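You operate a simulated robot arm through the tools that you are given. There is no shell and no other tool. Be economical: measure what you need, move in short steps, check, and stop when the job is done.

You are at the controls of a simulated two-armed robot. One attempt, no reset.

Task
Take the beige cloth from the worktop left of the sink and lay it out flat on the small table top.

Only the result counts: the job must be done as asked and must still hold three seconds after the hand-in. Knocking over, shifting, dropping, spilling or breaking anything else fails it. Flat cloth is picked up by pressing the open fingertips on it (5 to 10 N) and closing them slowly along it; thin cloth reads only 2 to 8 mm in the jaws.

Robot
Two 7-joint arms with two-finger parallel grippers on one trunk, on a base that drives. Base frame: it is fixed to the floor where the robot stands at the start and does not move with it; the origin is under the middle of the robot, x ahead of it, y to its left, z up. Readings come in m, degrees, newtons and seconds.
The left shoulder is at the start at [0.05, 0.187, 1.06], the right one opposite. With the tool pointing down near the work surface each hand reaches from about 0.1 to 0.66 m from the robot's upright axis, wherever it stands, measured 20 degrees to its own side. Places, roughly: small table top [-1.8, -0.1, 0.8]. Payload 3.43 kg a hand.
Tool frame (each hand has its own): the origin (TCP) lies between the finger pads and is the grasp point; the fingertips stand 0.03 m ahead of it; z points along the fingers, y is the line along which they close. Largest opening 0.094 m; finger width 0.028, thickness 0.01; the body of the gripper, 0.05 by 0.096 m, starts 0.055 m behind the TCP.
Orientation is told as [roll, pitch, yaw] about the base's x, y, z axes, in that order, counted from this pose: with the fingers straight down and closing along the base's y, the tool's x points along the base's -x, its y along +y and its z along -z.

Tools
- The arms move only by the tool apply_moves. It takes "left_moves", "right_moves" or both (then of equal length, played together; a hand with none holds still); each is a list of rows, each a list of 7 numbers: the shift along the tool's x, y, z in units of 40 mm (1.0 is 40 mm), then the turn, a rotation vector about the tool's x, y, z in units of 8 degrees (1.0 is 8 degrees), then the finger opening in mm, from 0 to 94. In form: [[x, y, z, rx, ry, rz, jaw], ...]. A call has 1 to 10 rows; each row shifts and turns the commanded pose from where the row before left it, along the tool's axes as they then stand. A call with a number of a shift or a turn outside -1 to 1 is refused whole. Each row takes 0.2 s and may step no farther than 0.05 m and 8.6 degrees from the row before; otherwise, or with a gripper value out of range, the whole call is refused. A pose out of reach is approached as far as the arm can. The call stops where the force on the tool passes 40 N (or 10 N more than at its start, if that is more) or the arm is blocked; 0.2 s more then pass. The fingers move at their own pace (about 0.153 m/s each) and stop on an object; they squeeze with about 44 N. The grip force told is the motor's: it shows also when the fingers shut on nothing. Time passes only in rows, and 0.2 s behind the last, so rows that do not move let the fingers close. It gives the time, the measured TCP pose, the force on the tool (base axes), the opening and the grip force at its end, in the units of the frame above (readings bear some noise), with the torque about the TCP (base axes, N m) and any sound that the robot's microphone picked up.
- Cameras (640 x 400 px; columns grow to the right, rows downward): "scene" is now at [0.1454, 0.0116, 1.2141]; the picture's right is [0.14, -0.99, 0.00], its down [-0.62, -0.09, -0.78] and it looks along [0.77, 0.11, -0.63] (base axes); focal length 287 px, centre (320, 200). "left" rides on the left gripper at [0.076, -0.014, -0.103] in its tool frame; the picture's right is [0.18, 0.98, 0.00], its down [-0.75, 0.14, -0.64] and it looks along [-0.63, 0.12, 0.77] (tool axes); focal length 243 px, centre (320, 200). "right" rides on the right gripper at [0.076, 0.014, -0.103] in its tool frame; the picture's right is [-0.18, 0.98, 0.00], its down [-0.75, -0.14, -0.64] and it looks along [-0.63, -0.12, 0.77] (tool axes); focal length 243 px, centre (320, 200). There is no depth. A picture from a camera that has moved, and an enlarged one, comes with that camera's place and axes in the base frame and with its lens.
- camera(camera): a new picture of that camera. It takes no simulated time.
- raise_lower(by): slides the trunk up (or, below 0, down) by that many m; the arms and the scene camera ride with it, the base frame stays. It gives what a move gives, with no picture.
- base_move(legs): drives the robot by 1 to 6 legs, each [ahead, left, turn to the left] in m, m and degrees, along the robot's own axes; the way and the turn of a leg run together, so that a leg with both is an arc; at most 1.5 m and 180 degrees a leg. The arms and the cameras ride along, it lands a little off, and it stops where it bumps. It gives what a move gives.
- head_to(pan, tilt): turns the head with the scene camera to pan (to the left, within 80 degrees either way) and tilt (down, from -29 to 69), counted from straight ahead of the robot. It gives what a move gives.
- inspect(camera, box): a new picture of the part [left, top, right, bottom] of that camera's present view, enlarged. It takes no simulated time.
- job_done(): hands the job in; it is judged then, once.

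Go step by step. Nothing tells you exact positions but the pictures and the camera data: compare them with the known pose of the tool, close in by small moves and look again before you grip or let go. The budget is 120 turns and 100 pictures, counting those below and the enlarged ones. Unless the task says otherwise, let go and move clear before handing in, and close with one line.

The tools are called after "Call:" as a command line: name --argument value ..., lists and objects as JSON in quotes. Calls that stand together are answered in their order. apply_moves: Moves the arms, as the interface text tells. Its arguments: {"type":"object","properties":{"left_moves":{"type":"array"},"right_moves":{"type":"array"}},"required":[]} The other tools are called the same way: raise_lower (by) slides the trunk up or down; base_move (legs) drives the base; head_to (pan, tilt) turns the head that bears the scene camera; camera (camera) takes a picture; inspect (camera, box) takes an enlarged picture of a part of a camera's view; job_done () hands the job in.

At the start:

```text
clock: 0.0
left_eef_pos: [0.2984, 0.1659, 1.0326]
left_orientation: [0.0, 0.0, 0.0]
left_ft_force: [1.3, 0.0, 0.1]
left_wrist_torque: [-0.04, 0.0, -0.02]
left_finger_gap: 0.0941
left_finger_force: 0.1
right_eef_pos: [0.3268, -0.0994, 1.0283]
right_orientation: [0.0, 0.0, -0.1]
right_ft_force: [-0.2, 0.3, 0.5]
right_wrist_torque: [0.0, 0.04, -0.02]
right_finger_gap: 0.0942
right_finger_force: 0.0
trunk travel left (down, up): [-0.275, 0.157]
robot x, y, heading: [0.001, -0.0013, 0.0]
head pan, tilt: [8.2, 39.1]
```

scene: 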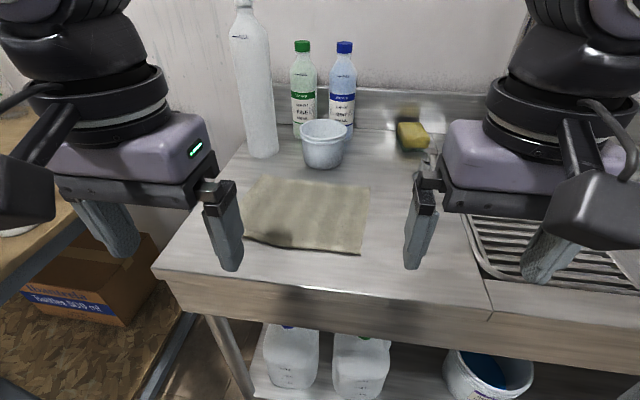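
right: 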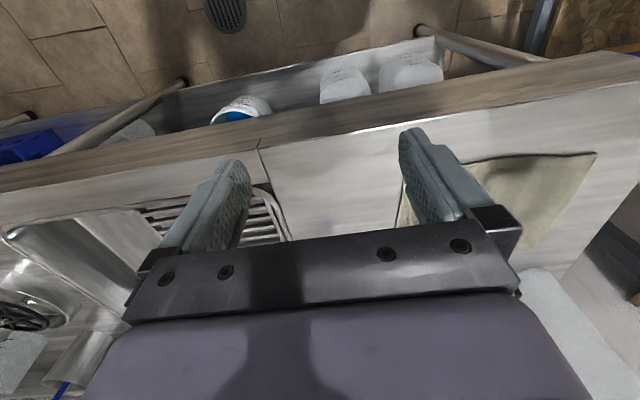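
left: 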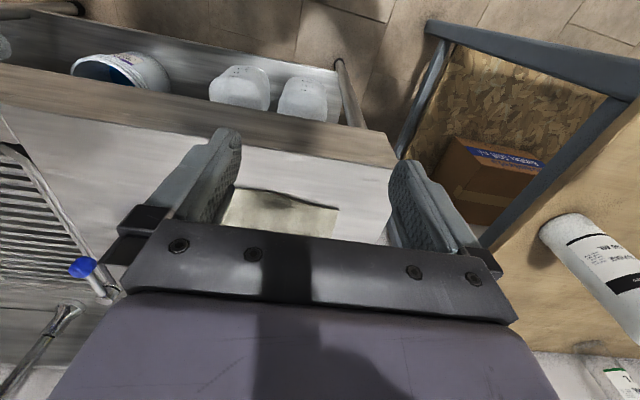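

The beige cloth lies roughly at x 0.44–0.61, y −0.02–0.20, z about 0.88. I'll look closer at it, then check the surroundings on the left before moving.

Call:
inspect --camera "scene" --box '[200, 150, 420, 290]'

Call:
head_to --pan 80 --tilt 35

Call:
camera --camera "scene"

Call:
head_to --pan -80 --tilt 35

Call:
camera --camera "scene"

Call:
head_to --pan 8.2 --tilt 45

```text
2.86 times, centred on (310, 220) of scene
camera zoom: at [0.1454, 0.0116, 1.2141], right [0.14, -0.99, 0.0], down [-0.62, -0.09, -0.78], along [0.77, 0.11, -0.63], focal length 819 px, centre (349, 143)
```

zoom: 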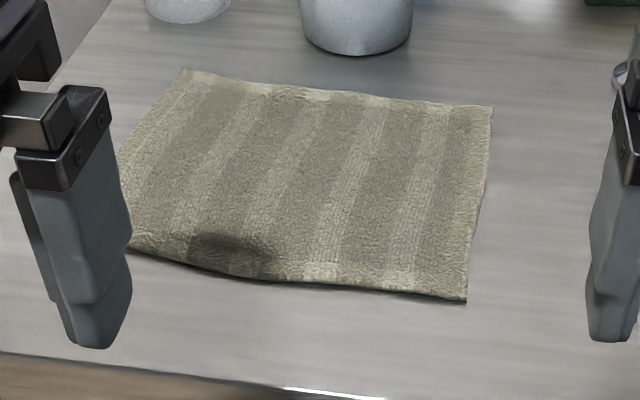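

```text
clock: 1.4
left_eef_pos: [0.2986, 0.1659, 1.0322]
left_orientation: [0.0, 0.0, 0.0]
left_ft_force: [-0.1, -0.4, 0.0]
left_wrist_torque: [0.03, 0.02, 0.0]
left_finger_gap: 0.0942
left_finger_force: 0.0
right_eef_pos: [0.3271, -0.0994, 1.0268]
right_orientation: [0.0, 0.0, 0.0]
right_ft_force: [0.1, -0.5, 0.9]
right_wrist_torque: [-0.04, 0.01, -0.01]
right_finger_gap: 0.0941
right_finger_force: 0.1
trunk travel left (down, up): [-0.275, 0.157]
robot x, y, heading: [-0.0013, 0.0012, 0.0]
head pan, tilt: [80.0, 35.0]
```

```text
95 pictures are left
camera scene: at [0.076, 0.0861, 1.2202], right [0.98, -0.17, 0.0], down [-0.1, -0.56, -0.82], along [0.14, 0.81, -0.57], focal length 287 px, centre (320, 200)
```

scene: 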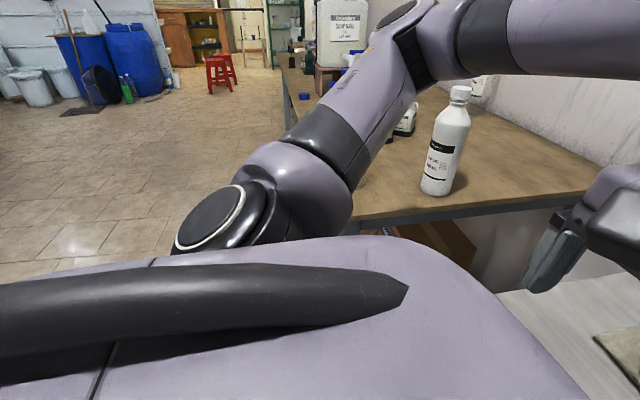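

```text
clock: 3.9
left_eef_pos: [0.2986, 0.1657, 1.0328]
left_orientation: [0.1, 0.0, 0.0]
left_ft_force: [-0.2, 0.4, -0.1]
left_wrist_torque: [0.01, -0.03, -0.01]
left_finger_gap: 0.0938
left_finger_force: 0.0
right_eef_pos: [0.3262, -0.099, 1.0276]
right_orientation: [-0.1, 0.0, 0.0]
right_ft_force: [0.2, -0.4, 0.9]
right_wrist_torque: [-0.03, 0.02, -0.05]
right_finger_gap: 0.094
right_finger_force: 0.1
trunk travel left (down, up): [-0.275, 0.157]
robot x, y, heading: [0.0005, 0.0027, 0.0]
head pan, tilt: [-80.0, 35.0]
```

```text
94 pictures are left
camera scene: at [0.0759, -0.0873, 1.2202], right [-0.98, -0.17, 0.0], down [-0.1, 0.56, -0.82], along [0.14, -0.81, -0.57], focal length 287 px, centre (320, 200)
```

scene: 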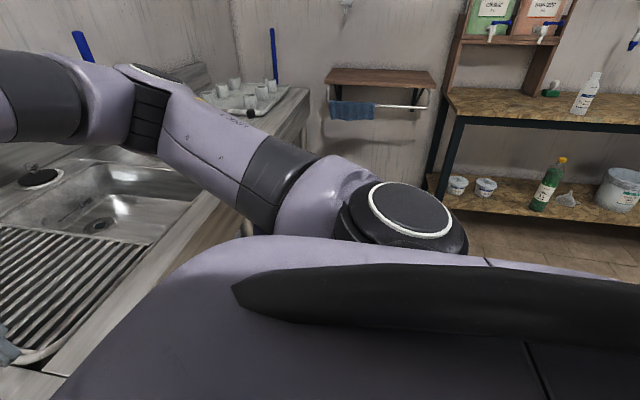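

```text
clock: 5.5
left_eef_pos: [0.2987, 0.167, 1.0338]
left_orientation: [0.0, 0.0, 0.0]
left_ft_force: [0.1, 0.4, 0.0]
left_wrist_torque: [-0.01, 0.01, 0.03]
left_finger_gap: 0.094
left_finger_force: 0.1
right_eef_pos: [0.3279, -0.0994, 1.027]
right_orientation: [0.0, 0.1, -0.1]
right_ft_force: [0.6, -0.7, -0.1]
right_wrist_torque: [-0.03, 0.0, 0.0]
right_finger_gap: 0.0943
right_finger_force: 0.0
trunk travel left (down, up): [-0.275, 0.157]
robot x, y, heading: [-0.0033, 0.0001, -0.1]
head pan, tilt: [8.2, 45.0]
```

The cloth is flat with its front edge at about x 0.44. I'll turn both hands 90° so they close along x, giving two pinches in line along the front edge.

Call:
apply_moves --left_moves '[[0, 0, 0, 0, 0, 1, 60], [0, 0, 0, 0, 0, 1, 60], [0, 0, 0, 0, 0, 1, 60], [0, 0, 0, 0, 0, 1, 60], [0, 0, 0, 0, 0, 1, 60], [0, 0, 0, 0, 0, 1, 60], [0, 0, 0, 0, 0, 1, 60], [0, 0, 0, 0, 0, 1, 60], [0, 0, 0, 0, 0, 1, 60], [0, 0, 0, 0, 0, 1, 60]]' --right_moves '[[0, 0, 0, 0, 0, -1, 60], [0, 0, 0, 0, 0, -1, 60], [0, 0, 0, 0, 0, -1, 60], [0, 0, 0, 0, 0, -1, 60], [0, 0, 0, 0, 0, -1, 60], [0, 0, 0, 0, 0, -1, 60], [0, 0, 0, 0, 0, -1, 60], [0, 0, 0, 0, 0, -1, 60], [0, 0, 0, 0, 0, -1, 60], [0, 0, 0, 0, 0, -1, 60]]'

Call:
apply_moves --left_moves '[[0, 0, 0, 0, 0, 1, 40], [0, 0, 0, 0, 0, 0.25, 40]]' --right_moves '[[0, 0, 0, 0, 0, -1, 40], [0, 0, 0, 0, 0, -0.25, 40]]'

Call:
camera --camera "scene"

```text
clock: 7.7
left_eef_pos: [0.2973, 0.1666, 1.0315]
left_orientation: [0.0, 0.0, -80.2]
left_ft_force: [0.3, -0.2, 0.2]
left_wrist_torque: [-0.01, -0.03, -0.01]
left_finger_gap: 0.0602
left_finger_force: 0.0
right_eef_pos: [0.3267, -0.0994, 1.0284]
right_orientation: [0.0, 0.0, 80.2]
right_ft_force: [-0.2, -0.1, 0.3]
right_wrist_torque: [0.01, -0.01, 0.0]
right_finger_gap: 0.0599
right_finger_force: 0.1
trunk travel left (down, up): [-0.275, 0.157]
robot x, y, heading: [-0.0046, 0.001, 0.1]
head pan, tilt: [8.2, 45.0]
```

```text
clock: 8.3
left_eef_pos: [0.2978, 0.1658, 1.0332]
left_orientation: [0.1, 0.0, -90.1]
left_ft_force: [0.2, -0.2, 0.4]
left_wrist_torque: [-0.01, -0.03, -0.01]
left_finger_gap: 0.0402
left_finger_force: 0.0
right_eef_pos: [0.3142, -0.0947, 1.0268]
right_orientation: [0.0, 0.1, 89.8]
right_ft_force: [-0.7, -0.3, -0.6]
right_wrist_torque: [-0.01, 0.02, -0.01]
right_finger_gap: 0.0398
right_finger_force: 0.1
right hand out of reach, approached as far as the arm can: row 1, 2
trunk travel left (down, up): [-0.275, 0.157]
robot x, y, heading: [-0.0018, 0.0013, 0.0]
head pan, tilt: [8.2, 45.0]
```

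```text
93 pictures are left
camera scene: at [0.1411, 0.011, 1.2054], right [0.14, -0.99, 0.0], down [-0.7, -0.1, -0.71], along [0.7, 0.1, -0.71], focal length 287 px, centre (320, 200)
```

scene: 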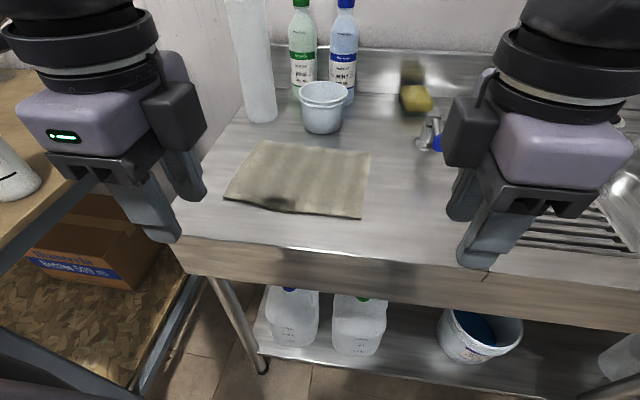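

Hands are turned; each has a bracket sticking about 6 cm inward, so I'll keep the hands at least 0.15 m apart. Next I move above the two front corners, staying about 6 cm above the top.

Call:
apply_moves --left_moves '[[0.03, 0.84, 0.31, 0, 0, 0, 40], [0.03, 0.84, 0.31, 0, 0, 0, 40], [0.03, 0.84, 0.31, 0, 0, 0, 40], [0.03, 0.84, 0.31, 0, 0, 0, 40], [0.03, 0.84, 0.31, 0, 0, 0, 40]]' --right_moves '[[-0.52, -0.72, 0.29, 0, 0, 0, 40], [-0.52, -0.72, 0.29, 0, 0, 0, 40], [-0.52, -0.72, 0.29, 0, 0, 0, 40], [-0.52, -0.72, 0.29, 0, 0, 0, 40], [-0.52, -0.72, 0.29, 0, 0, 0, 40]]'

Call:
camera --camera "scene"

Call:
camera --camera "left"

Call:
camera --camera "right"

```text
clock: 9.5
left_eef_pos: [0.4662, 0.1719, 0.9709]
left_orientation: [-0.1, 0.0, -90.1]
left_ft_force: [-0.3, -0.1, -0.2]
left_wrist_torque: [0.01, -0.05, 0.02]
left_finger_gap: 0.0398
left_finger_force: 0.0
right_eef_pos: [0.3309, -0.0446, 1.003]
right_orientation: [0.0, 0.0, 89.7]
right_ft_force: [-0.1, -0.2, 0.0]
right_wrist_torque: [0.0, 0.02, -0.01]
right_finger_gap: 0.0398
right_finger_force: 0.0
right hand out of reach, approached as far as the arm can: row 1, 2, 3, 4, 5
trunk travel left (down, up): [-0.275, 0.157]
robot x, y, heading: [-0.0013, -0.0018, 0.0]
head pan, tilt: [8.2, 45.0]
```

```text
92 pictures are left
camera scene: at [0.1413, 0.011, 1.2054], right [0.14, -0.99, 0.0], down [-0.7, -0.1, -0.71], along [0.7, 0.1, -0.71], focal length 287 px, centre (320, 200)
```

scene: 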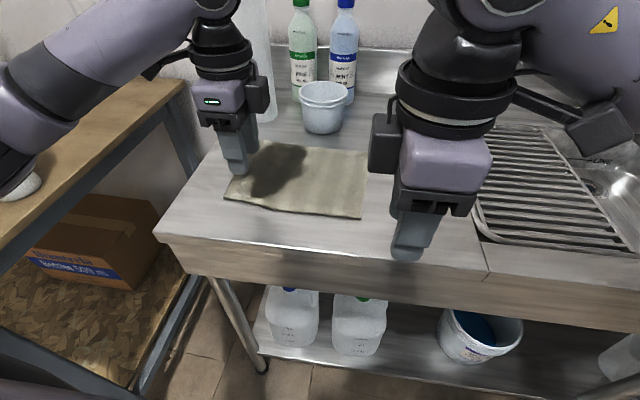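

```text
91 pictures are left
camera left: at [0.4531, 0.2489, 1.0729], right [0.98, 0.18, 0.0], down [0.14, -0.75, 0.64], along [0.12, -0.63, -0.77], focal length 243 px, centre (320, 200)
```

left: 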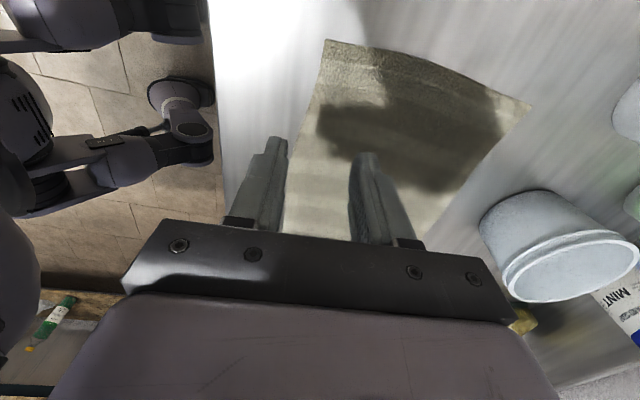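

```text
90 pictures are left
camera right: at [0.3162, -0.1217, 1.1062], right [-0.98, 0.19, 0.0], down [0.14, 0.75, 0.64], along [0.12, 0.63, -0.77], focal length 243 px, centre (320, 200)
```

right: 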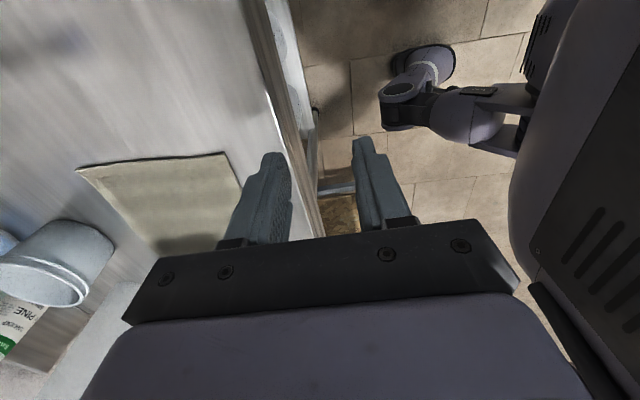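

The right wrist can't hold a 90° turn there. I'll turn it back towards 45° and see where it goes.

Call:
apply_moves --right_moves '[[0, 0, 0, 0, 0, 1, 40], [0, 0, 0, 0, 0, 1, 40], [0, 0, 0, 0, 0, 1, 40], [0, 0, 0, 0, 0, 1, 40], [0, 0, 0, 0, 0, 1, 40]]'

```text
clock: 10.7
left_eef_pos: [0.466, 0.1727, 0.9697]
left_orientation: [0.0, 0.0, -90.0]
left_ft_force: [0.8, 0.1, 0.5]
left_wrist_torque: [-0.01, 0.0, 0.0]
left_finger_gap: 0.0401
left_finger_force: 0.1
right_eef_pos: [0.3288, -0.0458, 1.0032]
right_orientation: [0.1, -0.1, 49.8]
right_ft_force: [0.4, 0.0, -1.0]
right_wrist_torque: [0.0, 0.01, 0.0]
right_finger_gap: 0.04
right_finger_force: 0.1
trunk travel left (down, up): [-0.275, 0.157]
robot x, y, heading: [0.0009, 0.0023, -0.0]
head pan, tilt: [8.2, 45.0]
```

Call:
apply_moves --right_moves '[[-0.83, -0.38, 0.2, 0, 0, 0, 40], [-0.83, -0.38, 0.2, 0, 0, 0, 40], [-0.83, -0.38, 0.2, 0, 0, 0, 40], [-0.83, -0.38, 0.2, 0, 0, 0, 40]]'

Call:
camera --camera "scene"

Call:
camera --camera "right"

```text
clock: 11.7
left_eef_pos: [0.466, 0.1711, 0.9694]
left_orientation: [-0.1, 0.1, -90.0]
left_ft_force: [0.0, 0.8, -0.1]
left_wrist_torque: [0.02, -0.01, 0.01]
left_finger_gap: 0.0401
left_finger_force: 0.0
right_eef_pos: [0.462, 0.0175, 0.9699]
right_orientation: [-0.1, 0.0, 49.9]
right_ft_force: [0.2, 0.2, 0.2]
right_wrist_torque: [0.02, 0.0, 0.0]
right_finger_gap: 0.0399
right_finger_force: 0.0
trunk travel left (down, up): [-0.275, 0.157]
robot x, y, heading: [0.0003, -0.0006, 0.1]
head pan, tilt: [8.2, 45.0]
```

```text
89 pictures are left
camera scene: at [0.1412, 0.0112, 1.2054], right [0.14, -0.99, 0.0], down [-0.7, -0.1, -0.71], along [0.7, 0.1, -0.71], focal length 287 px, centre (320, 200)
```

scene: 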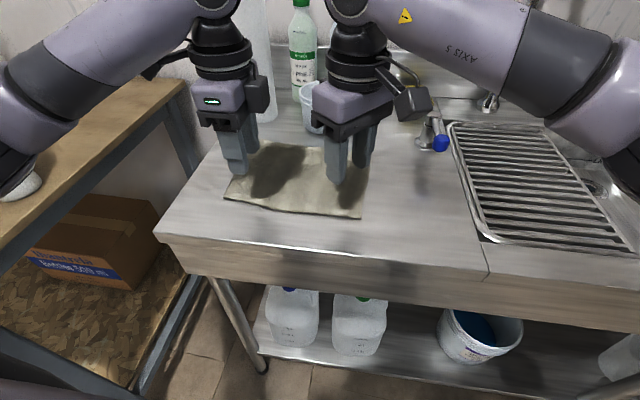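

```text
88 pictures are left
camera right: at [0.4032, -0.0314, 1.0732], right [-0.63, 0.77, 0.0], down [0.59, 0.49, 0.64], along [0.5, 0.41, -0.77], focal length 243 px, centre (320, 200)
```

right: 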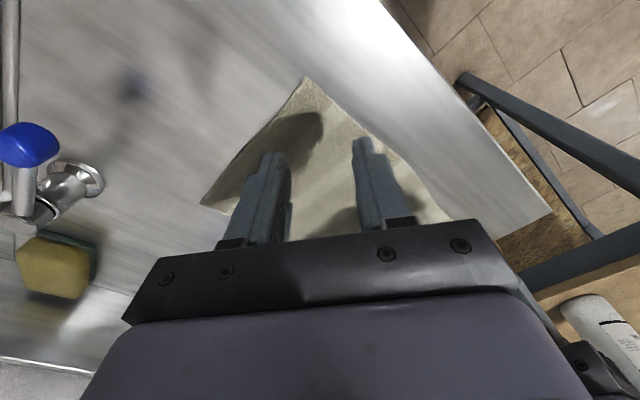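

Cross-checking the views puts the top at z≈0.86 and the front corners at about (0.46, 0.222) and (0.451, −0.009). I'll line up over the corners, descend close, and look.

Call:
apply_moves --left_moves '[[0.6, 0.4, 0, 0, 0, 0, 38], [0, 0, 0.6, 0, 0, 0, 38], [0, 0, 0.6, 0, 0, 0, 38], [0, 0, 0.5, 0, 0, 0, 38]]' --right_moves '[[-0.3, -0.24, 0, 0, 0, 0, 38], [0, 0, 0.6, 0, 0, 0, 38], [0, 0, 0.6, 0, 0, 0, 38], [0, 0, 0.5, 0, 0, 0, 38]]'

Call:
camera --camera "left"

Call:
camera --camera "right"

Call:
inspect --camera "scene" --box '[180, 100, 420, 250]'

```text
clock: 12.7
left_eef_pos: [0.481, 0.1945, 0.9022]
left_orientation: [-0.1, 0.0, -90.0]
left_ft_force: [0.3, 0.3, 0.1]
left_wrist_torque: [-0.02, 0.01, -0.03]
left_finger_gap: 0.0383
left_finger_force: 0.1
right_eef_pos: [0.4762, 0.0194, 0.9029]
right_orientation: [0.1, 0.0, 49.9]
right_ft_force: [0.0, 0.4, -0.5]
right_wrist_torque: [-0.01, 0.02, 0.04]
right_finger_gap: 0.0381
right_finger_force: 0.1
trunk travel left (down, up): [-0.275, 0.157]
robot x, y, heading: [-0.0008, -0.0018, -0.2]
head pan, tilt: [8.2, 45.0]
```

```text
87 pictures are left
camera left: at [0.4686, 0.2733, 1.0046], right [0.98, 0.18, 0.0], down [0.14, -0.75, 0.64], along [0.12, -0.63, -0.77], focal length 243 px, centre (320, 200)
```

left: 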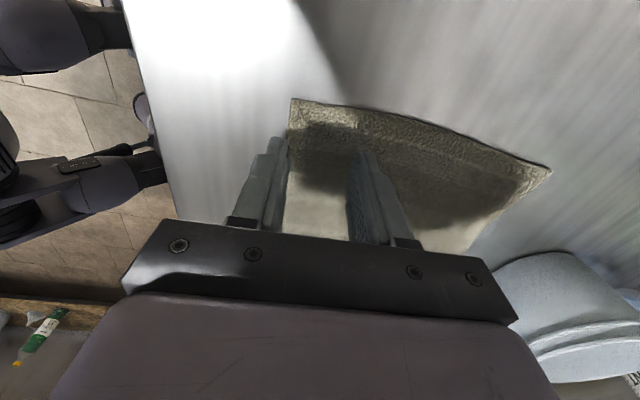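

```text
86 pictures are left
camera right: at [0.4173, -0.0291, 1.0057], right [-0.63, 0.77, 0.0], down [0.59, 0.49, 0.64], along [0.5, 0.41, -0.77], focal length 243 px, centre (320, 200)
```

right: 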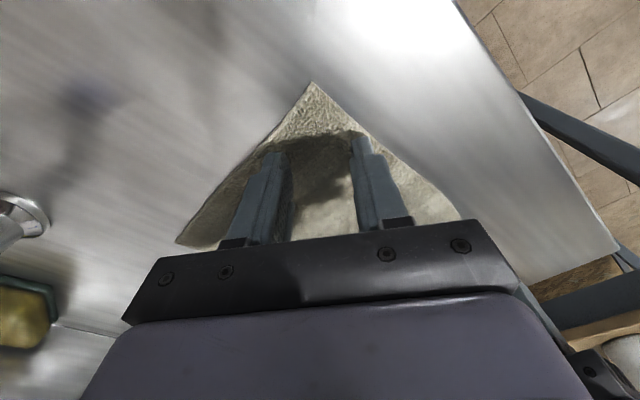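

```text
2.67 times, centred on (300, 175) of scene
camera zoom: at [0.1412, 0.0111, 1.2054], right [0.14, -0.99, 0.0], down [-0.7, -0.1, -0.71], along [0.7, 0.1, -0.71], focal length 764 px, centre (373, 267)
```

zoom: 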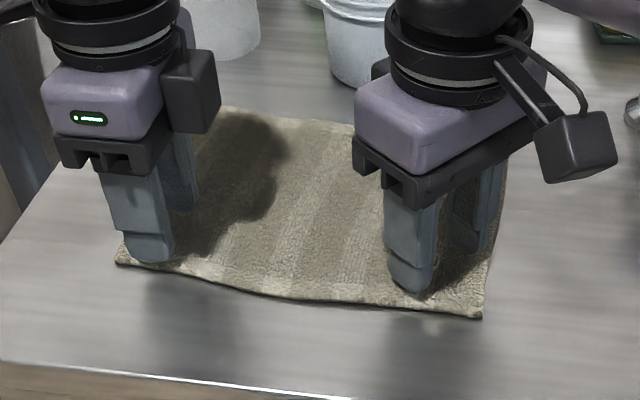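

Fingers are on target; the left front finger sits just at the cloth's edge, so I shift it 10 mm inward and then lower gently until contact.

Call:
apply_moves --left_moves '[[0, 0.25, 0, 0, 0, 0, 38], [0, 0, 0.1, 0, 0, 0, 38], [0, 0, 0.1, 0, 0, 0, 38]]' --right_moves '[[-0.05, -0.05, 0, 0, 0, 0, 38], [0, 0, 0.1, 0, 0, 0, 38], [0, 0, 0.1, 0, 0, 0, 38]]'

Call:
apply_moves --left_moves '[[0, 0, 0.05, 0, 0, 0, 38], [0, 0, 0.05, 0, 0, 0, 38]]' --right_moves '[[0, 0, 0.05, 0, 0, 0, 38], [0, 0, 0.05, 0, 0, 0, 38]]'

```text
clock: 13.5
left_eef_pos: [0.4925, 0.1958, 0.8946]
left_orientation: [0.0, -0.1, -89.9]
left_ft_force: [1.1, 0.7, 1.6]
left_wrist_torque: [0.0, -0.05, -0.01]
left_finger_gap: 0.0382
left_finger_force: 0.0
right_eef_pos: [0.4789, 0.0204, 0.8947]
right_orientation: [0.1, -0.1, 49.9]
right_ft_force: [-0.2, 0.2, 1.2]
right_wrist_torque: [-0.02, -0.01, 0.0]
right_finger_gap: 0.0379
right_finger_force: 0.0
trunk travel left (down, up): [-0.275, 0.157]
robot x, y, heading: [0.001, 0.0029, -0.1]
head pan, tilt: [8.2, 45.0]
```

```text
clock: 14.1
left_eef_pos: [0.4917, 0.1958, 0.8935]
left_orientation: [0.3, 0.0, -90.1]
left_ft_force: [1.9, 1.8, 10.8]
left_wrist_torque: [0.02, -0.03, -0.01]
left_finger_gap: 0.0379
left_finger_force: 0.1
right_eef_pos: [0.4788, 0.0203, 0.8933]
right_orientation: [0.0, -0.3, 49.9]
right_ft_force: [2.1, 1.0, 12.5]
right_wrist_torque: [0.07, -0.01, -0.01]
right_finger_gap: 0.0382
right_finger_force: 0.2
trunk travel left (down, up): [-0.275, 0.157]
robot x, y, heading: [-0.0009, 0.0006, 0.0]
head pan, tilt: [8.2, 45.0]
```

Contact at z≈0.864 with about 11–12 N, slightly hard. I'll ease up a touch and close slowly.

Call:
apply_moves --left_moves '[[0, 0, -0.02, 0, 0, 0, 36], [0, 0, 0, 0, 0, 0, 33], [0, 0, 0, 0, 0, 0, 30], [0, 0, 0, 0, 0, 0, 27], [0, 0, 0, 0, 0, 0, 24]]' --right_moves '[[0, 0, -0.025, 0, 0, 0, 36], [0, 0, 0, 0, 0, 0, 33], [0, 0, 0, 0, 0, 0, 30], [0, 0, 0, 0, 0, 0, 27], [0, 0, 0, 0, 0, 0, 24]]'

Call:
inspect --camera "scene" --box '[180, 100, 420, 250]'

```text
clock: 15.3
left_eef_pos: [0.49, 0.1947, 0.8936]
left_orientation: [0.2, 0.1, -90.0]
left_ft_force: [-0.1, -3.5, 15.2]
left_wrist_torque: [-0.1, 0.01, 0.03]
left_finger_gap: 0.0228
left_finger_force: 0.1
right_eef_pos: [0.477, 0.0194, 0.8936]
right_orientation: [0.0, -0.2, 49.9]
right_ft_force: [0.5, 3.5, 13.5]
right_wrist_torque: [0.12, 0.0, -0.04]
right_finger_gap: 0.0238
right_finger_force: 0.1
trunk travel left (down, up): [-0.275, 0.157]
robot x, y, heading: [0.0011, -0.0015, 0.1]
head pan, tilt: [8.2, 45.0]
```

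```text
2.67 times, centred on (300, 175) of scene
camera zoom: at [0.139, 0.0105, 1.2058], right [0.14, -0.99, 0.0], down [-0.7, -0.1, -0.71], along [0.7, 0.1, -0.71], focal length 764 px, centre (373, 267)
```

zoom: 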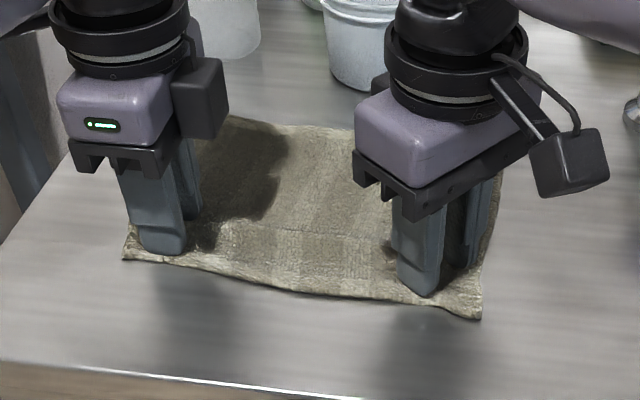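

The cloth is bunching between the fingers. I continue closing, easing the pressure a little.

Call:
apply_moves --left_moves '[[0, 0, -0.03, 0, 0, 0, 20], [0, 0, 0, 0, 0, 0, 17], [0, 0, -0.02, 0, 0, 0, 14], [0, 0, 0, 0, 0, 0, 11], [0, 0, 0, 0, 0, 0, 8], [0, 0, 0, 0, 0, 0, 5], [0, 0, 0, 0, 0, 0, 2], [0, 0, 0, 0, 0, 0, 0], [0, 0, 0, 0, 0, 0, 0]]' --right_moves '[[0, 0, -0.03, 0, 0, 0, 20], [0, 0, 0, 0, 0, 0, 17], [0, 0, -0.01, 0, 0, 0, 14], [0, 0, 0, 0, 0, 0, 11], [0, 0, 0, 0, 0, 0, 8], [0, 0, 0, 0, 0, 0, 5], [0, 0, 0, 0, 0, 0, 2], [0, 0, 0, 0, 0, 0, 0], [0, 0, 0, 0, 0, 0, 0]]'

Call:
inspect --camera "scene" --box '[180, 100, 420, 250]'

```text
clock: 17.3
left_eef_pos: [0.4916, 0.197, 0.8934]
left_orientation: [0.0, 0.0, -89.9]
left_ft_force: [0.5, -5.0, 4.6]
left_wrist_torque: [-0.14, 0.01, 0.03]
left_finger_gap: 0.0047
left_finger_force: 39.0
right_eef_pos: [0.4796, 0.0198, 0.8935]
right_orientation: [-0.1, -0.1, 49.9]
right_ft_force: [-0.6, 5.0, 4.8]
right_wrist_torque: [0.15, 0.01, -0.02]
right_finger_gap: 0.0038
right_finger_force: 38.0
trunk travel left (down, up): [-0.275, 0.157]
robot x, y, heading: [-0.0045, -0.0015, -0.2]
head pan, tilt: [8.2, 45.0]
```

```text
2.67 times, centred on (300, 175) of scene
camera zoom: at [0.1403, 0.0108, 1.2055], right [0.14, -0.99, 0.0], down [-0.7, -0.1, -0.71], along [0.7, 0.1, -0.71], focal length 764 px, centre (373, 267)
```

zoom: 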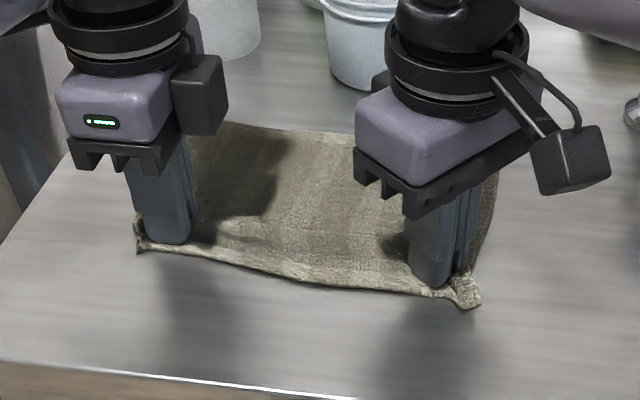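

Both hands hold cloth (4.7 and 3.8 mm in the jaws). Now I relax the tension slightly and lift straight up.

Call:
apply_moves --left_moves '[[-0.08, 0, -0.3, 0, 0, 0, 0], [0, 0, -0.5, 0, 0, 0, 0], [0, 0, -0.5, 0, 0, 0, 0], [0, 0, -0.5, 0, 0, 0, 0], [0, 0, -0.5, 0, 0, 0, 0], [0, 0, -0.5, 0, 0, 0, 0], [0, 0, -0.5, 0, 0, 0, 0], [0, 0, -0.5, 0, 0, 0, 0], [0, 0, -0.5, 0, 0, 0, 0]]' --right_moves '[[0, 0, -0.3, 0, 0, 0, 0], [0, 0, -0.5, 0, 0, 0, 0], [0, 0, -0.5, 0, 0, 0, 0], [0, 0, -0.5, 0, 0, 0, 0], [0, 0, -0.5, 0, 0, 0, 0], [0, 0, -0.5, 0, 0, 0, 0], [0, 0, -0.5, 0, 0, 0, 0], [0, 0, -0.5, 0, 0, 0, 0], [0, 0, -0.5, 0, 0, 0, 0]]'

Call:
camera --camera "scene"

```text
clock: 19.3
left_eef_pos: [0.4923, 0.1923, 1.0655]
left_orientation: [-0.1, 0.0, -90.0]
left_ft_force: [0.1, 0.2, -0.2]
left_wrist_torque: [0.0, -0.03, 0.03]
left_finger_gap: 0.0047
left_finger_force: 39.7
right_eef_pos: [0.4792, 0.0208, 1.0661]
right_orientation: [0.1, 0.0, 50.0]
right_ft_force: [0.5, 0.1, -0.2]
right_wrist_torque: [0.02, 0.03, -0.02]
right_finger_gap: 0.0038
right_finger_force: 38.5
trunk travel left (down, up): [-0.275, 0.157]
robot x, y, heading: [0.0028, -0.0008, 0.2]
head pan, tilt: [8.2, 45.0]
```

```text
82 pictures are left
camera scene: at [0.1408, 0.011, 1.2054], right [0.14, -0.99, 0.0], down [-0.7, -0.1, -0.71], along [0.7, 0.1, -0.71], focal length 287 px, centre (320, 200)
```

scene: 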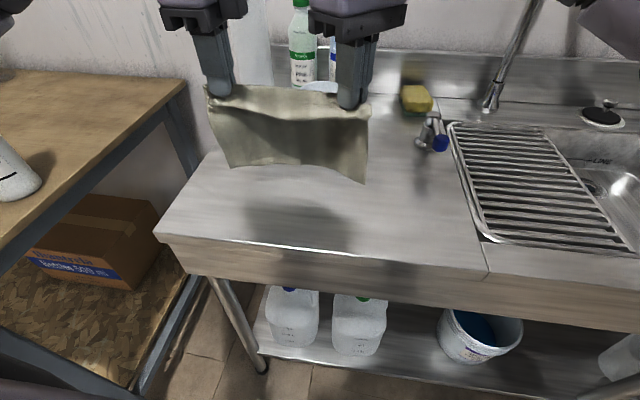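

The cloth hangs nicely between both hands. I raise the trunk, back off straight, and turn partway to look at the table.

Call:
raise_lower --by 0.08

Call:
base_move --legs '[[-0.55, 0, 0]]'

Call:
head_to --pan 80 --tilt 20

Call:
base_move --legs '[[0, 0, 80]]'

Call:
camera --camera "scene"

```text
clock: 20.5
left_eef_pos: [0.493, 0.1925, 1.1456]
left_orientation: [-0.2, 0.0, -89.9]
left_ft_force: [0.2, -0.9, -0.8]
left_wrist_torque: [-0.03, 0.02, 0.0]
left_finger_gap: 0.0045
left_finger_force: 39.6
right_eef_pos: [0.4798, 0.0213, 1.1456]
right_orientation: [0.1, 0.0, 50.0]
right_ft_force: [-0.3, 1.2, -1.1]
right_wrist_torque: [0.01, -0.01, -0.02]
right_finger_gap: 0.004
right_finger_force: 39.0
trunk travel left (down, up): [-0.355, 0.077]
robot x, y, heading: [-0.0021, 0.0001, 0.1]
head pan, tilt: [8.2, 45.0]
```

```text
clock: 23.6
left_eef_pos: [-0.0534, 0.193, 1.1455]
left_orientation: [0.0, 0.0, -90.1]
left_ft_force: [-0.7, -0.3, -0.2]
left_wrist_torque: [0.0, 0.01, 0.02]
left_finger_gap: 0.0045
left_finger_force: 39.3
right_eef_pos: [-0.0667, 0.0206, 1.1454]
right_orientation: [0.0, -0.1, 49.8]
right_ft_force: [0.2, 0.5, -0.1]
right_wrist_torque: [0.01, -0.01, 0.0]
right_finger_gap: 0.0043
right_finger_force: 38.8
trunk travel left (down, up): [-0.355, 0.077]
robot x, y, heading: [-0.5469, -0.0002, -0.2]
head pan, tilt: [8.2, 45.0]
```

```text
clock: 25.1
left_eef_pos: [-0.0525, 0.192, 1.1456]
left_orientation: [0.0, 0.0, -90.0]
left_ft_force: [0.4, -0.1, 0.1]
left_wrist_torque: [-0.01, 0.0, -0.01]
left_finger_gap: 0.0046
left_finger_force: 39.1
right_eef_pos: [-0.0671, 0.0195, 1.1462]
right_orientation: [0.0, 0.0, 49.8]
right_ft_force: [-0.3, 0.1, 0.0]
right_wrist_torque: [0.03, -0.01, 0.02]
right_finger_gap: 0.0043
right_finger_force: 38.4
trunk travel left (down, up): [-0.355, 0.077]
robot x, y, heading: [-0.5456, 0.0003, -0.2]
head pan, tilt: [80.0, 20.0]
```

```text
clock: 28.9
left_eef_pos: [-0.6495, 0.519, 1.1447]
left_orientation: [0.0, 0.0, -10.2]
left_ft_force: [0.6, 0.7, -0.8]
left_wrist_torque: [0.01, 0.01, -0.07]
left_finger_gap: 0.0044
left_finger_force: 39.1
right_eef_pos: [-0.482, 0.4767, 1.1455]
right_orientation: [0.2, 0.0, 129.7]
right_ft_force: [-1.0, 1.1, -0.8]
right_wrist_torque: [-0.02, 0.01, -0.13]
right_finger_gap: 0.0038
right_finger_force: 38.6
trunk travel left (down, up): [-0.355, 0.077]
robot x, y, heading: [-0.5472, 0.0004, 79.8]
head pan, tilt: [80.0, 20.0]
```

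```text
81 pictures are left
camera scene: at [-0.6215, 0.0897, 1.3241], right [0.34, 0.94, 0.0], down [0.32, -0.12, -0.94], along [-0.88, 0.32, -0.34], focal length 287 px, centre (320, 200)
```

scene: 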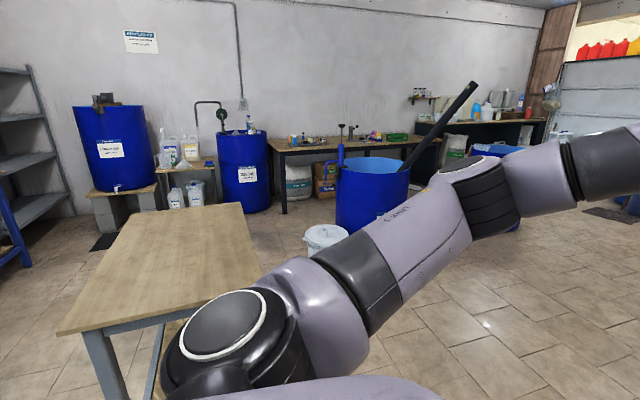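

The small table is empty: about x −2.1…−1.33, y −0.33…0.18, z 0.8. I finish turning to face it and look straight ahead.

Call:
base_move --legs '[[0, 0, 100]]'

Call:
head_to --pan 8 --tilt 38

Call:
camera --camera "scene"

```text
clock: 33.5
left_eef_pos: [-1.0396, -0.1912, 1.1453]
left_orientation: [0.0, -0.1, 89.9]
left_ft_force: [-0.1, 0.7, -0.2]
left_wrist_torque: [0.03, -0.01, -0.11]
left_finger_gap: 0.0043
left_finger_force: 38.5
right_eef_pos: [-1.0252, -0.0191, 1.1447]
right_orientation: [0.1, 0.0, -130.2]
right_ft_force: [0.1, -0.7, -0.2]
right_wrist_torque: [-0.03, -0.01, -0.14]
right_finger_gap: 0.0036
right_finger_force: 38.5
trunk travel left (down, up): [-0.355, 0.077]
robot x, y, heading: [-0.5448, 0.0009, 180.1]
head pan, tilt: [80.0, 20.0]
```

```text
clock: 35.0
left_eef_pos: [-1.0389, -0.1917, 1.1456]
left_orientation: [0.0, 0.0, 89.9]
left_ft_force: [0.1, 0.6, 0.3]
left_wrist_torque: [0.01, -0.02, -0.11]
left_finger_gap: 0.0041
left_finger_force: 38.5
right_eef_pos: [-1.0258, -0.0188, 1.1451]
right_orientation: [0.1, 0.0, -130.1]
right_ft_force: [0.2, -0.1, -0.2]
right_wrist_torque: [-0.01, 0.02, -0.1]
right_finger_gap: 0.0037
right_finger_force: 38.0
trunk travel left (down, up): [-0.355, 0.077]
robot x, y, heading: [-0.5428, 0.0005, 179.8]
head pan, tilt: [8.0, 38.0]
```

```text
80 pictures are left
camera scene: at [-0.6882, -0.0117, 1.2957], right [-0.14, 0.99, 0.0], down [0.61, 0.08, -0.79], along [-0.78, -0.11, -0.62], focal length 287 px, centre (320, 200)
```

scene: 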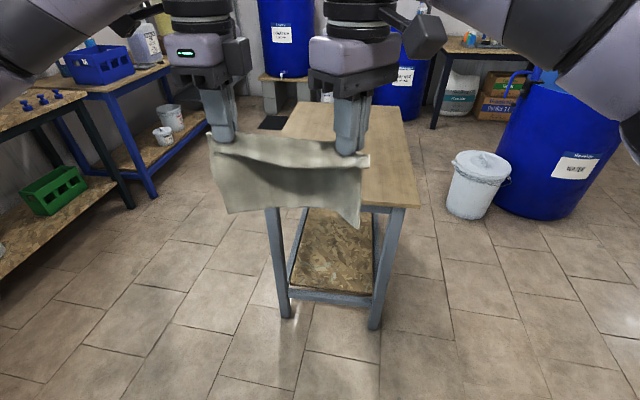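

Table surface is clear and centred near y≈−0.07. I drive ahead until about 0.40 m from its front edge, cloth bottom well above the top.

Call:
base_move --legs '[[0.25, -0.03, 0]]'

Call:
camera --camera "scene"

```text
clock: 36.8
left_eef_pos: [-1.2885, -0.1621, 1.1458]
left_orientation: [-0.1, 0.1, 89.9]
left_ft_force: [0.4, 0.9, 0.2]
left_wrist_torque: [-0.02, -0.01, -0.12]
left_finger_gap: 0.0043
left_finger_force: 38.5
right_eef_pos: [-1.2759, 0.0113, 1.1451]
right_orientation: [0.1, 0.0, -130.1]
right_ft_force: [-0.1, -0.5, -1.0]
right_wrist_torque: [0.01, 0.01, -0.13]
right_finger_gap: 0.0036
right_finger_force: 37.6
trunk travel left (down, up): [-0.355, 0.077]
robot x, y, heading: [-0.7945, 0.0321, 179.9]
head pan, tilt: [8.0, 38.0]
```

```text
79 pictures are left
camera scene: at [-0.9376, 0.0185, 1.2956], right [-0.14, 0.99, 0.0], down [0.61, 0.08, -0.79], along [-0.78, -0.11, -0.62], focal length 287 px, centre (320, 200)
```

scene: 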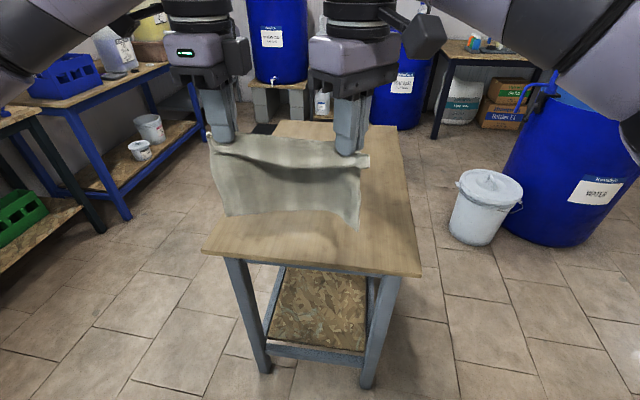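

Table edge is at x≈−1.34. I drive 0.16 m closer, then lower the trunk a little.

Call:
base_move --legs '[[0.16, 0, 0]]'

Call:
raise_lower --by -0.09

Call:
camera --camera "scene"

```text
clock: 38.2
left_eef_pos: [-1.4485, -0.161, 1.1457]
left_orientation: [0.0, 0.0, 89.9]
left_ft_force: [-0.7, 0.9, -0.2]
left_wrist_torque: [0.03, -0.02, -0.06]
left_finger_gap: 0.0043
left_finger_force: 38.7
right_eef_pos: [-1.4345, 0.0116, 1.1454]
right_orientation: [0.0, 0.0, -130.3]
right_ft_force: [-0.4, -0.8, 0.1]
right_wrist_torque: [-0.01, -0.02, -0.14]
right_finger_gap: 0.0036
right_finger_force: 38.9
trunk travel left (down, up): [-0.355, 0.077]
robot x, y, heading: [-0.9532, 0.0341, 180.2]
head pan, tilt: [8.0, 38.0]
```

```text
clock: 39.5
left_eef_pos: [-1.4485, -0.1602, 1.0551]
left_orientation: [0.0, 0.1, 89.8]
left_ft_force: [-0.1, 0.3, -1.0]
left_wrist_torque: [-0.03, -0.03, -0.09]
left_finger_gap: 0.0041
left_finger_force: 38.5
right_eef_pos: [-1.4346, 0.0116, 1.0556]
right_orientation: [0.0, 0.0, -130.2]
right_ft_force: [-1.1, 0.2, -0.9]
right_wrist_torque: [-0.01, 0.0, -0.09]
right_finger_gap: 0.0038
right_finger_force: 38.3
trunk travel left (down, up): [-0.265, 0.167]
robot x, y, heading: [-0.9527, 0.0289, 180.0]
head pan, tilt: [8.0, 38.0]
```

```text
78 pictures are left
camera scene: at [-1.0968, 0.0189, 1.2057], right [-0.14, 0.99, 0.0], down [0.61, 0.08, -0.79], along [-0.78, -0.11, -0.62], focal length 287 px, centre (320, 200)
```

scene: 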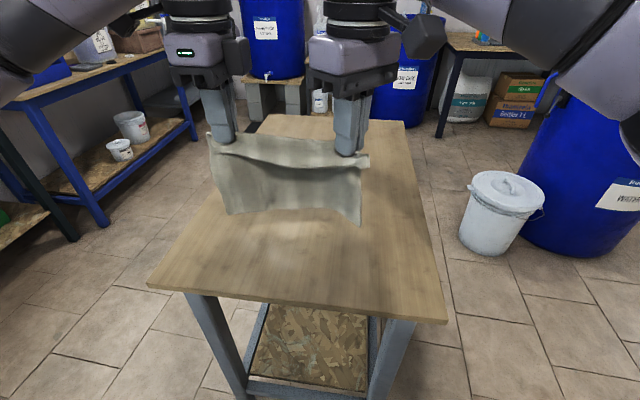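

Table is clear below. I reach 0.11 m further ahead, still above, to start the lay from the far side.

Call:
apply_moves --left_moves '[[0, 0.55, 0, 0, 0, 0, 0], [0, 0.55, 0, 0, 0, 0, 0], [0, 0.55, 0, 0, 0, 0, 0], [0, 0.55, 0, 0, 0, 0, 0], [0, 0.55, 0, 0, 0, 0, 0], [0, 0, 0, 0, 0, 0, 0]]' --right_moves '[[-0.354, -0.421, 0, 0, 0, 0, 0], [-0.354, -0.421, 0, 0, 0, 0, 0], [-0.354, -0.421, 0, 0, 0, 0, 0], [-0.354, -0.421, 0, 0, 0, 0, 0], [-0.354, -0.421, 0, 0, 0, 0, 0], [0, 0, 0, 0, 0, 0, 0]]'

Call:
camera --camera "scene"

```text
clock: 40.9
left_eef_pos: [-1.5533, -0.1545, 1.0536]
left_orientation: [-0.2, -0.6, 88.9]
left_ft_force: [21.3, 30.0, -0.4]
left_wrist_torque: [0.8, -0.58, -0.31]
left_finger_gap: 0.0046
left_finger_force: 38.9
right_eef_pos: [-1.4463, 0.0069, 1.0542]
right_orientation: [0.1, -1.0, -130.1]
right_ft_force: [-21.3, -30.7, 0.8]
right_wrist_torque: [-0.97, 0.68, -0.07]
right_finger_gap: 0.004
right_finger_force: 38.2
right hand out of reach, approached as far as the arm can: row 1, 2, 3, 4, 5
trunk travel left (down, up): [-0.265, 0.167]
robot x, y, heading: [-0.9561, 0.0318, 179.7]
head pan, tilt: [8.0, 38.0]
```

```text
77 pictures are left
camera scene: at [-1.0971, 0.0187, 1.2056], right [-0.14, 0.99, 0.0], down [0.61, 0.08, -0.79], along [-0.78, -0.11, -0.62], focal length 287 px, centre (320, 200)
```

scene: 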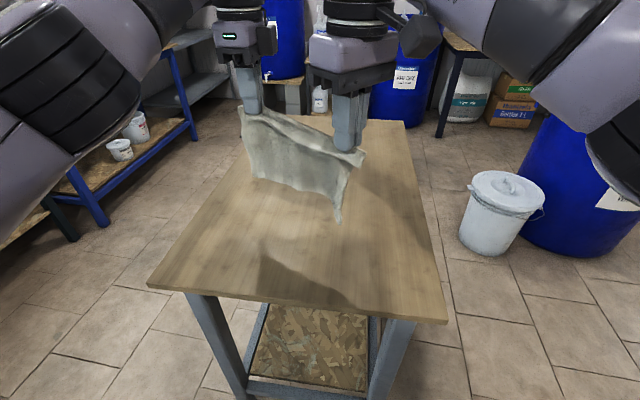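

The right hand couldn't go further, so the cloth is under tension. I bring the left hand back to relieve it.

Call:
apply_moves --left_moves '[[0, -0.55, 0, 0, 0, 0, 0], [0, -0.55, 0, 0, 0, 0, 0], [0, -0.55, 0, 0, 0, 0, 0], [0, -0.5, 0, 0, 0, 0, 0], [0, -0.3, 0, 0, 0, 0, 0], [0, 0, 0, 0, 0, 0, 0]]'

Call:
inspect --camera "scene" --box '[180, 60, 420, 250]'

```text
clock: 42.3
left_eef_pos: [-1.459, -0.1592, 1.0548]
left_orientation: [0.0, -0.1, 89.9]
left_ft_force: [0.5, -0.3, -1.8]
left_wrist_torque: [-0.01, 0.0, -0.07]
left_finger_gap: 0.0042
left_finger_force: 38.9
right_eef_pos: [-1.4457, 0.0113, 1.0544]
right_orientation: [0.1, -0.2, -130.3]
right_ft_force: [-0.1, -0.6, -0.4]
right_wrist_torque: [-0.02, -0.03, -0.03]
right_finger_gap: 0.0037
right_finger_force: 37.7
trunk travel left (down, up): [-0.265, 0.167]
robot x, y, heading: [-0.956, 0.0292, 180.0]
head pan, tilt: [8.0, 38.0]
```

```text
2.11 times, centred on (300, 155) of scene
camera zoom: at [-1.097, 0.0189, 1.2056], right [-0.14, 0.99, 0.0], down [0.61, 0.08, -0.79], along [-0.78, -0.11, -0.62], focal length 603 px, centre (362, 295)
```

zoom: 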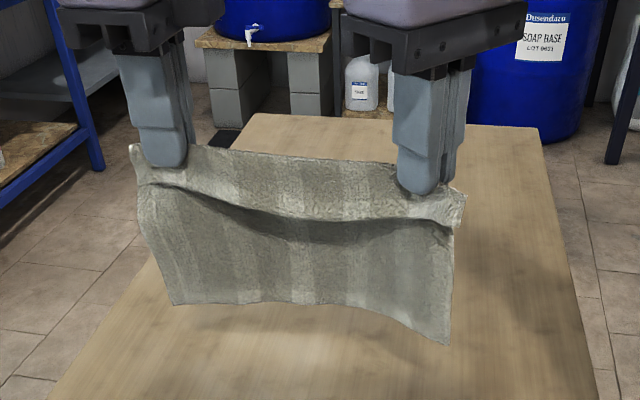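

Grip held and tension is gone. To give the right arm more reach I shift both hands 0.10 m to the robot's right (the base will compensate later).

Call:
apply_moves --left_moves '[[-0.5, 0, 0, 0, 0, 0, 0], [-0.5, 0, 0, 0, 0, 0, 0], [-0.5, 0, 0, 0, 0, 0, 0], [-0.5, 0, 0, 0, 0, 0, 0], [-0.5, 0, 0, 0, 0, 0, 0]]' --right_moves '[[0.383, -0.322, 0, 0, 0, 0, 0], [0.383, -0.322, 0, 0, 0, 0, 0], [0.383, -0.322, 0, 0, 0, 0, 0], [0.383, -0.322, 0, 0, 0, 0, 0], [0.383, -0.322, 0, 0, 0, 0, 0]]'

Call:
apply_moves --left_moves '[[0, 0.25, 0, 0, 0, 0, 0], [0, 0.25, 0, 0, 0, 0, 0]]' --right_moves '[[-0.161, -0.191, 0, 0, 0, 0, 0], [-0.161, -0.191, 0, 0, 0, 0, 0]]'

```text
clock: 43.5
left_eef_pos: [-1.4588, -0.0596, 1.0553]
left_orientation: [0.0, 0.1, 89.9]
left_ft_force: [0.2, -0.3, -0.2]
left_wrist_torque: [-0.06, 0.03, -0.05]
left_finger_gap: 0.0043
left_finger_force: 38.5
right_eef_pos: [-1.4456, 0.1118, 1.0548]
right_orientation: [0.1, -0.1, -130.2]
right_ft_force: [-0.9, -0.6, 0.7]
right_wrist_torque: [-0.01, 0.06, -0.03]
right_finger_gap: 0.0037
right_finger_force: 39.0
trunk travel left (down, up): [-0.265, 0.167]
robot x, y, heading: [-0.9542, 0.0303, 180.0]
head pan, tilt: [8.0, 38.0]
```

```text
clock: 44.1
left_eef_pos: [-1.4798, -0.0597, 1.0545]
left_orientation: [0.0, 0.0, 89.8]
left_ft_force: [-0.9, 1.0, -0.2]
left_wrist_torque: [-0.01, 0.04, -0.06]
left_finger_gap: 0.0041
left_finger_force: 38.3
right_eef_pos: [-1.4449, 0.113, 1.0541]
right_orientation: [0.1, 0.1, -130.2]
right_ft_force: [-0.5, -1.1, -0.4]
right_wrist_torque: [0.02, 0.04, -0.03]
right_finger_gap: 0.0036
right_finger_force: 38.1
right hand out of reach, approached as far as the arm can: row 1, 2
trunk travel left (down, up): [-0.265, 0.167]
robot x, y, heading: [-0.955, 0.0299, 179.8]
head pan, tilt: [8.0, 38.0]
```

The right arm's limit may come from working high relative to the shoulder. I raise the trunk 0.15 m and lower the hands by the same amount relative to it, then try again.

Call:
apply_moves --left_moves '[[0, -0.5, 0, 0, 0, 0, 0]]'

Call:
raise_lower --by 0.15

Call:
apply_moves --left_moves '[[0, 0, 0.6, 0, 0, 0, 0], [0, 0, 0.6, 0, 0, 0, 0], [0, 0, 0.6, 0, 0, 0, 0], [0, 0, 0.6, 0, 0, 0, 0], [0, 0, 0.6, 0, 0, 0, 0], [0, 0, 0.6, 0, 0, 0, 0]]' --right_moves '[[0, 0, 0.6, 0, 0, 0, 0], [0, 0, 0.6, 0, 0, 0, 0], [0, 0, 0.6, 0, 0, 0, 0], [0, 0, 0.6, 0, 0, 0, 0], [0, 0, 0.6, 0, 0, 0, 0], [0, 0, 0.6, 0, 0, 0, 0]]'

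Call:
apply_moves --left_moves '[[0, 0.25, 0, 0, 0, 0, 0], [0, 0.25, 0, 0, 0, 0, 0]]' --right_moves '[[-0.161, -0.191, 0, 0, 0, 0, 0], [-0.161, -0.191, 0, 0, 0, 0, 0]]'

```text
clock: 44.5
left_eef_pos: [-1.4592, -0.0601, 1.055]
left_orientation: [0.1, 0.1, 89.9]
left_ft_force: [0.3, -0.8, -0.1]
left_wrist_torque: [0.02, 0.03, -0.01]
left_finger_gap: 0.0045
left_finger_force: 38.7
right_eef_pos: [-1.4452, 0.1131, 1.0546]
right_orientation: [0.0, 0.0, -130.3]
right_ft_force: [0.7, -0.5, 0.0]
right_wrist_torque: [-0.01, 0.01, -0.03]
right_finger_gap: 0.0038
right_finger_force: 38.1
trunk travel left (down, up): [-0.265, 0.167]
robot x, y, heading: [-0.954, 0.0318, 179.9]
head pan, tilt: [8.0, 38.0]
```

```text
clock: 46.2
left_eef_pos: [-1.4603, -0.0595, 1.2059]
left_orientation: [-0.1, 0.1, 89.8]
left_ft_force: [-0.3, 0.1, -0.6]
left_wrist_torque: [0.01, -0.01, -0.03]
left_finger_gap: 0.0044
left_finger_force: 38.5
right_eef_pos: [-1.4455, 0.1119, 1.2038]
right_orientation: [0.1, 0.0, -130.2]
right_ft_force: [-0.6, 1.1, 0.0]
right_wrist_torque: [0.0, -0.02, -0.02]
right_finger_gap: 0.0037
right_finger_force: 38.3
trunk travel left (down, up): [-0.415, 0.017]
robot x, y, heading: [-0.9534, 0.0345, 180.2]
head pan, tilt: [8.0, 38.0]
```

```text
clock: 47.6
left_eef_pos: [-1.4601, -0.0598, 1.0605]
left_orientation: [0.0, 0.0, 89.9]
left_ft_force: [-0.5, 0.3, -1.0]
left_wrist_torque: [-0.02, 0.0, -0.06]
left_finger_gap: 0.0042
left_finger_force: 39.0
right_eef_pos: [-1.4449, 0.1115, 1.0598]
right_orientation: [0.1, -0.1, -130.2]
right_ft_force: [0.1, -0.3, -0.6]
right_wrist_torque: [0.04, -0.01, -0.01]
right_finger_gap: 0.0038
right_finger_force: 38.7
trunk travel left (down, up): [-0.415, 0.017]
robot x, y, heading: [-0.956, 0.0308, 179.7]
head pan, tilt: [8.0, 38.0]
```

```text
clock: 48.2
left_eef_pos: [-1.4804, -0.0599, 1.0619]
left_orientation: [0.0, 0.0, 89.8]
left_ft_force: [-1.5, 0.3, -0.8]
left_wrist_torque: [0.02, 0.0, -0.06]
left_finger_gap: 0.0044
left_finger_force: 38.8
right_eef_pos: [-1.4634, 0.1118, 1.0586]
right_orientation: [0.0, 0.0, -130.2]
right_ft_force: [0.2, -0.2, -0.2]
right_wrist_torque: [0.02, 0.01, -0.02]
right_finger_gap: 0.004
right_finger_force: 37.7
trunk travel left (down, up): [-0.415, 0.017]
robot x, y, heading: [-0.9559, 0.0286, 179.9]
head pan, tilt: [8.0, 38.0]
```

Reach works now. I continue forward and check.

Call:
apply_moves --left_moves '[[0, 0.25, 0, 0, 0, 0, 0], [0, 0.25, 0, 0, 0, 0, 0]]' --right_moves '[[-0.161, -0.191, 0, 0, 0, 0, 0], [-0.161, -0.191, 0, 0, 0, 0, 0]]'

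Call:
apply_moves --left_moves '[[0, 0.25, 0, 0, 0, 0, 0], [0, 0.25, 0, 0, 0, 0, 0]]' --right_moves '[[-0.161, -0.191, 0, 0, 0, 0, 0], [-0.161, -0.191, 0, 0, 0, 0, 0]]'

Call:
base_move --legs '[[0, 0.08, 0]]'

```text
clock: 48.8
left_eef_pos: [-1.5005, -0.0596, 1.0619]
left_orientation: [0.0, 0.0, 89.8]
left_ft_force: [-0.9, 0.0, 0.5]
left_wrist_torque: [0.0, 0.03, -0.07]
left_finger_gap: 0.0042
left_finger_force: 38.8
right_eef_pos: [-1.465, 0.1104, 1.0602]
right_orientation: [0.0, 0.1, -130.2]
right_ft_force: [0.3, -0.1, 0.1]
right_wrist_torque: [-0.01, 0.0, -0.04]
right_finger_gap: 0.0038
right_finger_force: 38.6
right hand out of reach, approached as far as the arm can: row 1, 2
trunk travel left (down, up): [-0.415, 0.017]
robot x, y, heading: [-0.9551, 0.0322, 180.1]
head pan, tilt: [8.0, 38.0]
```

```text
clock: 49.4
left_eef_pos: [-1.5205, -0.0599, 1.0615]
left_orientation: [0.0, 0.1, 89.8]
left_ft_force: [-0.2, 1.5, -0.2]
left_wrist_torque: [0.0, -0.02, -0.04]
left_finger_gap: 0.0042
left_finger_force: 39.3
right_eef_pos: [-1.4649, 0.1112, 1.0598]
right_orientation: [0.1, 0.0, -130.2]
right_ft_force: [-1.2, -2.1, 0.7]
right_wrist_torque: [-0.04, 0.05, -0.04]
right_finger_gap: 0.0038
right_finger_force: 38.2
right hand out of reach, approached as far as the arm can: row 1, 2
trunk travel left (down, up): [-0.415, 0.017]
robot x, y, heading: [-0.9524, 0.0306, 179.6]
head pan, tilt: [8.0, 38.0]
```

```text
clock: 50.8
left_eef_pos: [-1.52, -0.1412, 1.0605]
left_orientation: [0.0, -0.1, 89.8]
left_ft_force: [0.3, 1.8, -0.2]
left_wrist_torque: [0.04, 0.02, -0.08]
left_finger_gap: 0.0045
left_finger_force: 39.0
right_eef_pos: [-1.4652, 0.0312, 1.0603]
right_orientation: [0.0, 0.0, -130.2]
right_ft_force: [-0.3, -1.9, 0.5]
right_wrist_torque: [-0.03, 0.02, -0.02]
right_finger_gap: 0.0038
right_finger_force: 38.6
trunk travel left (down, up): [-0.415, 0.017]
robot x, y, heading: [-0.9564, -0.053, 180.0]
head pan, tilt: [8.0, 38.0]
```

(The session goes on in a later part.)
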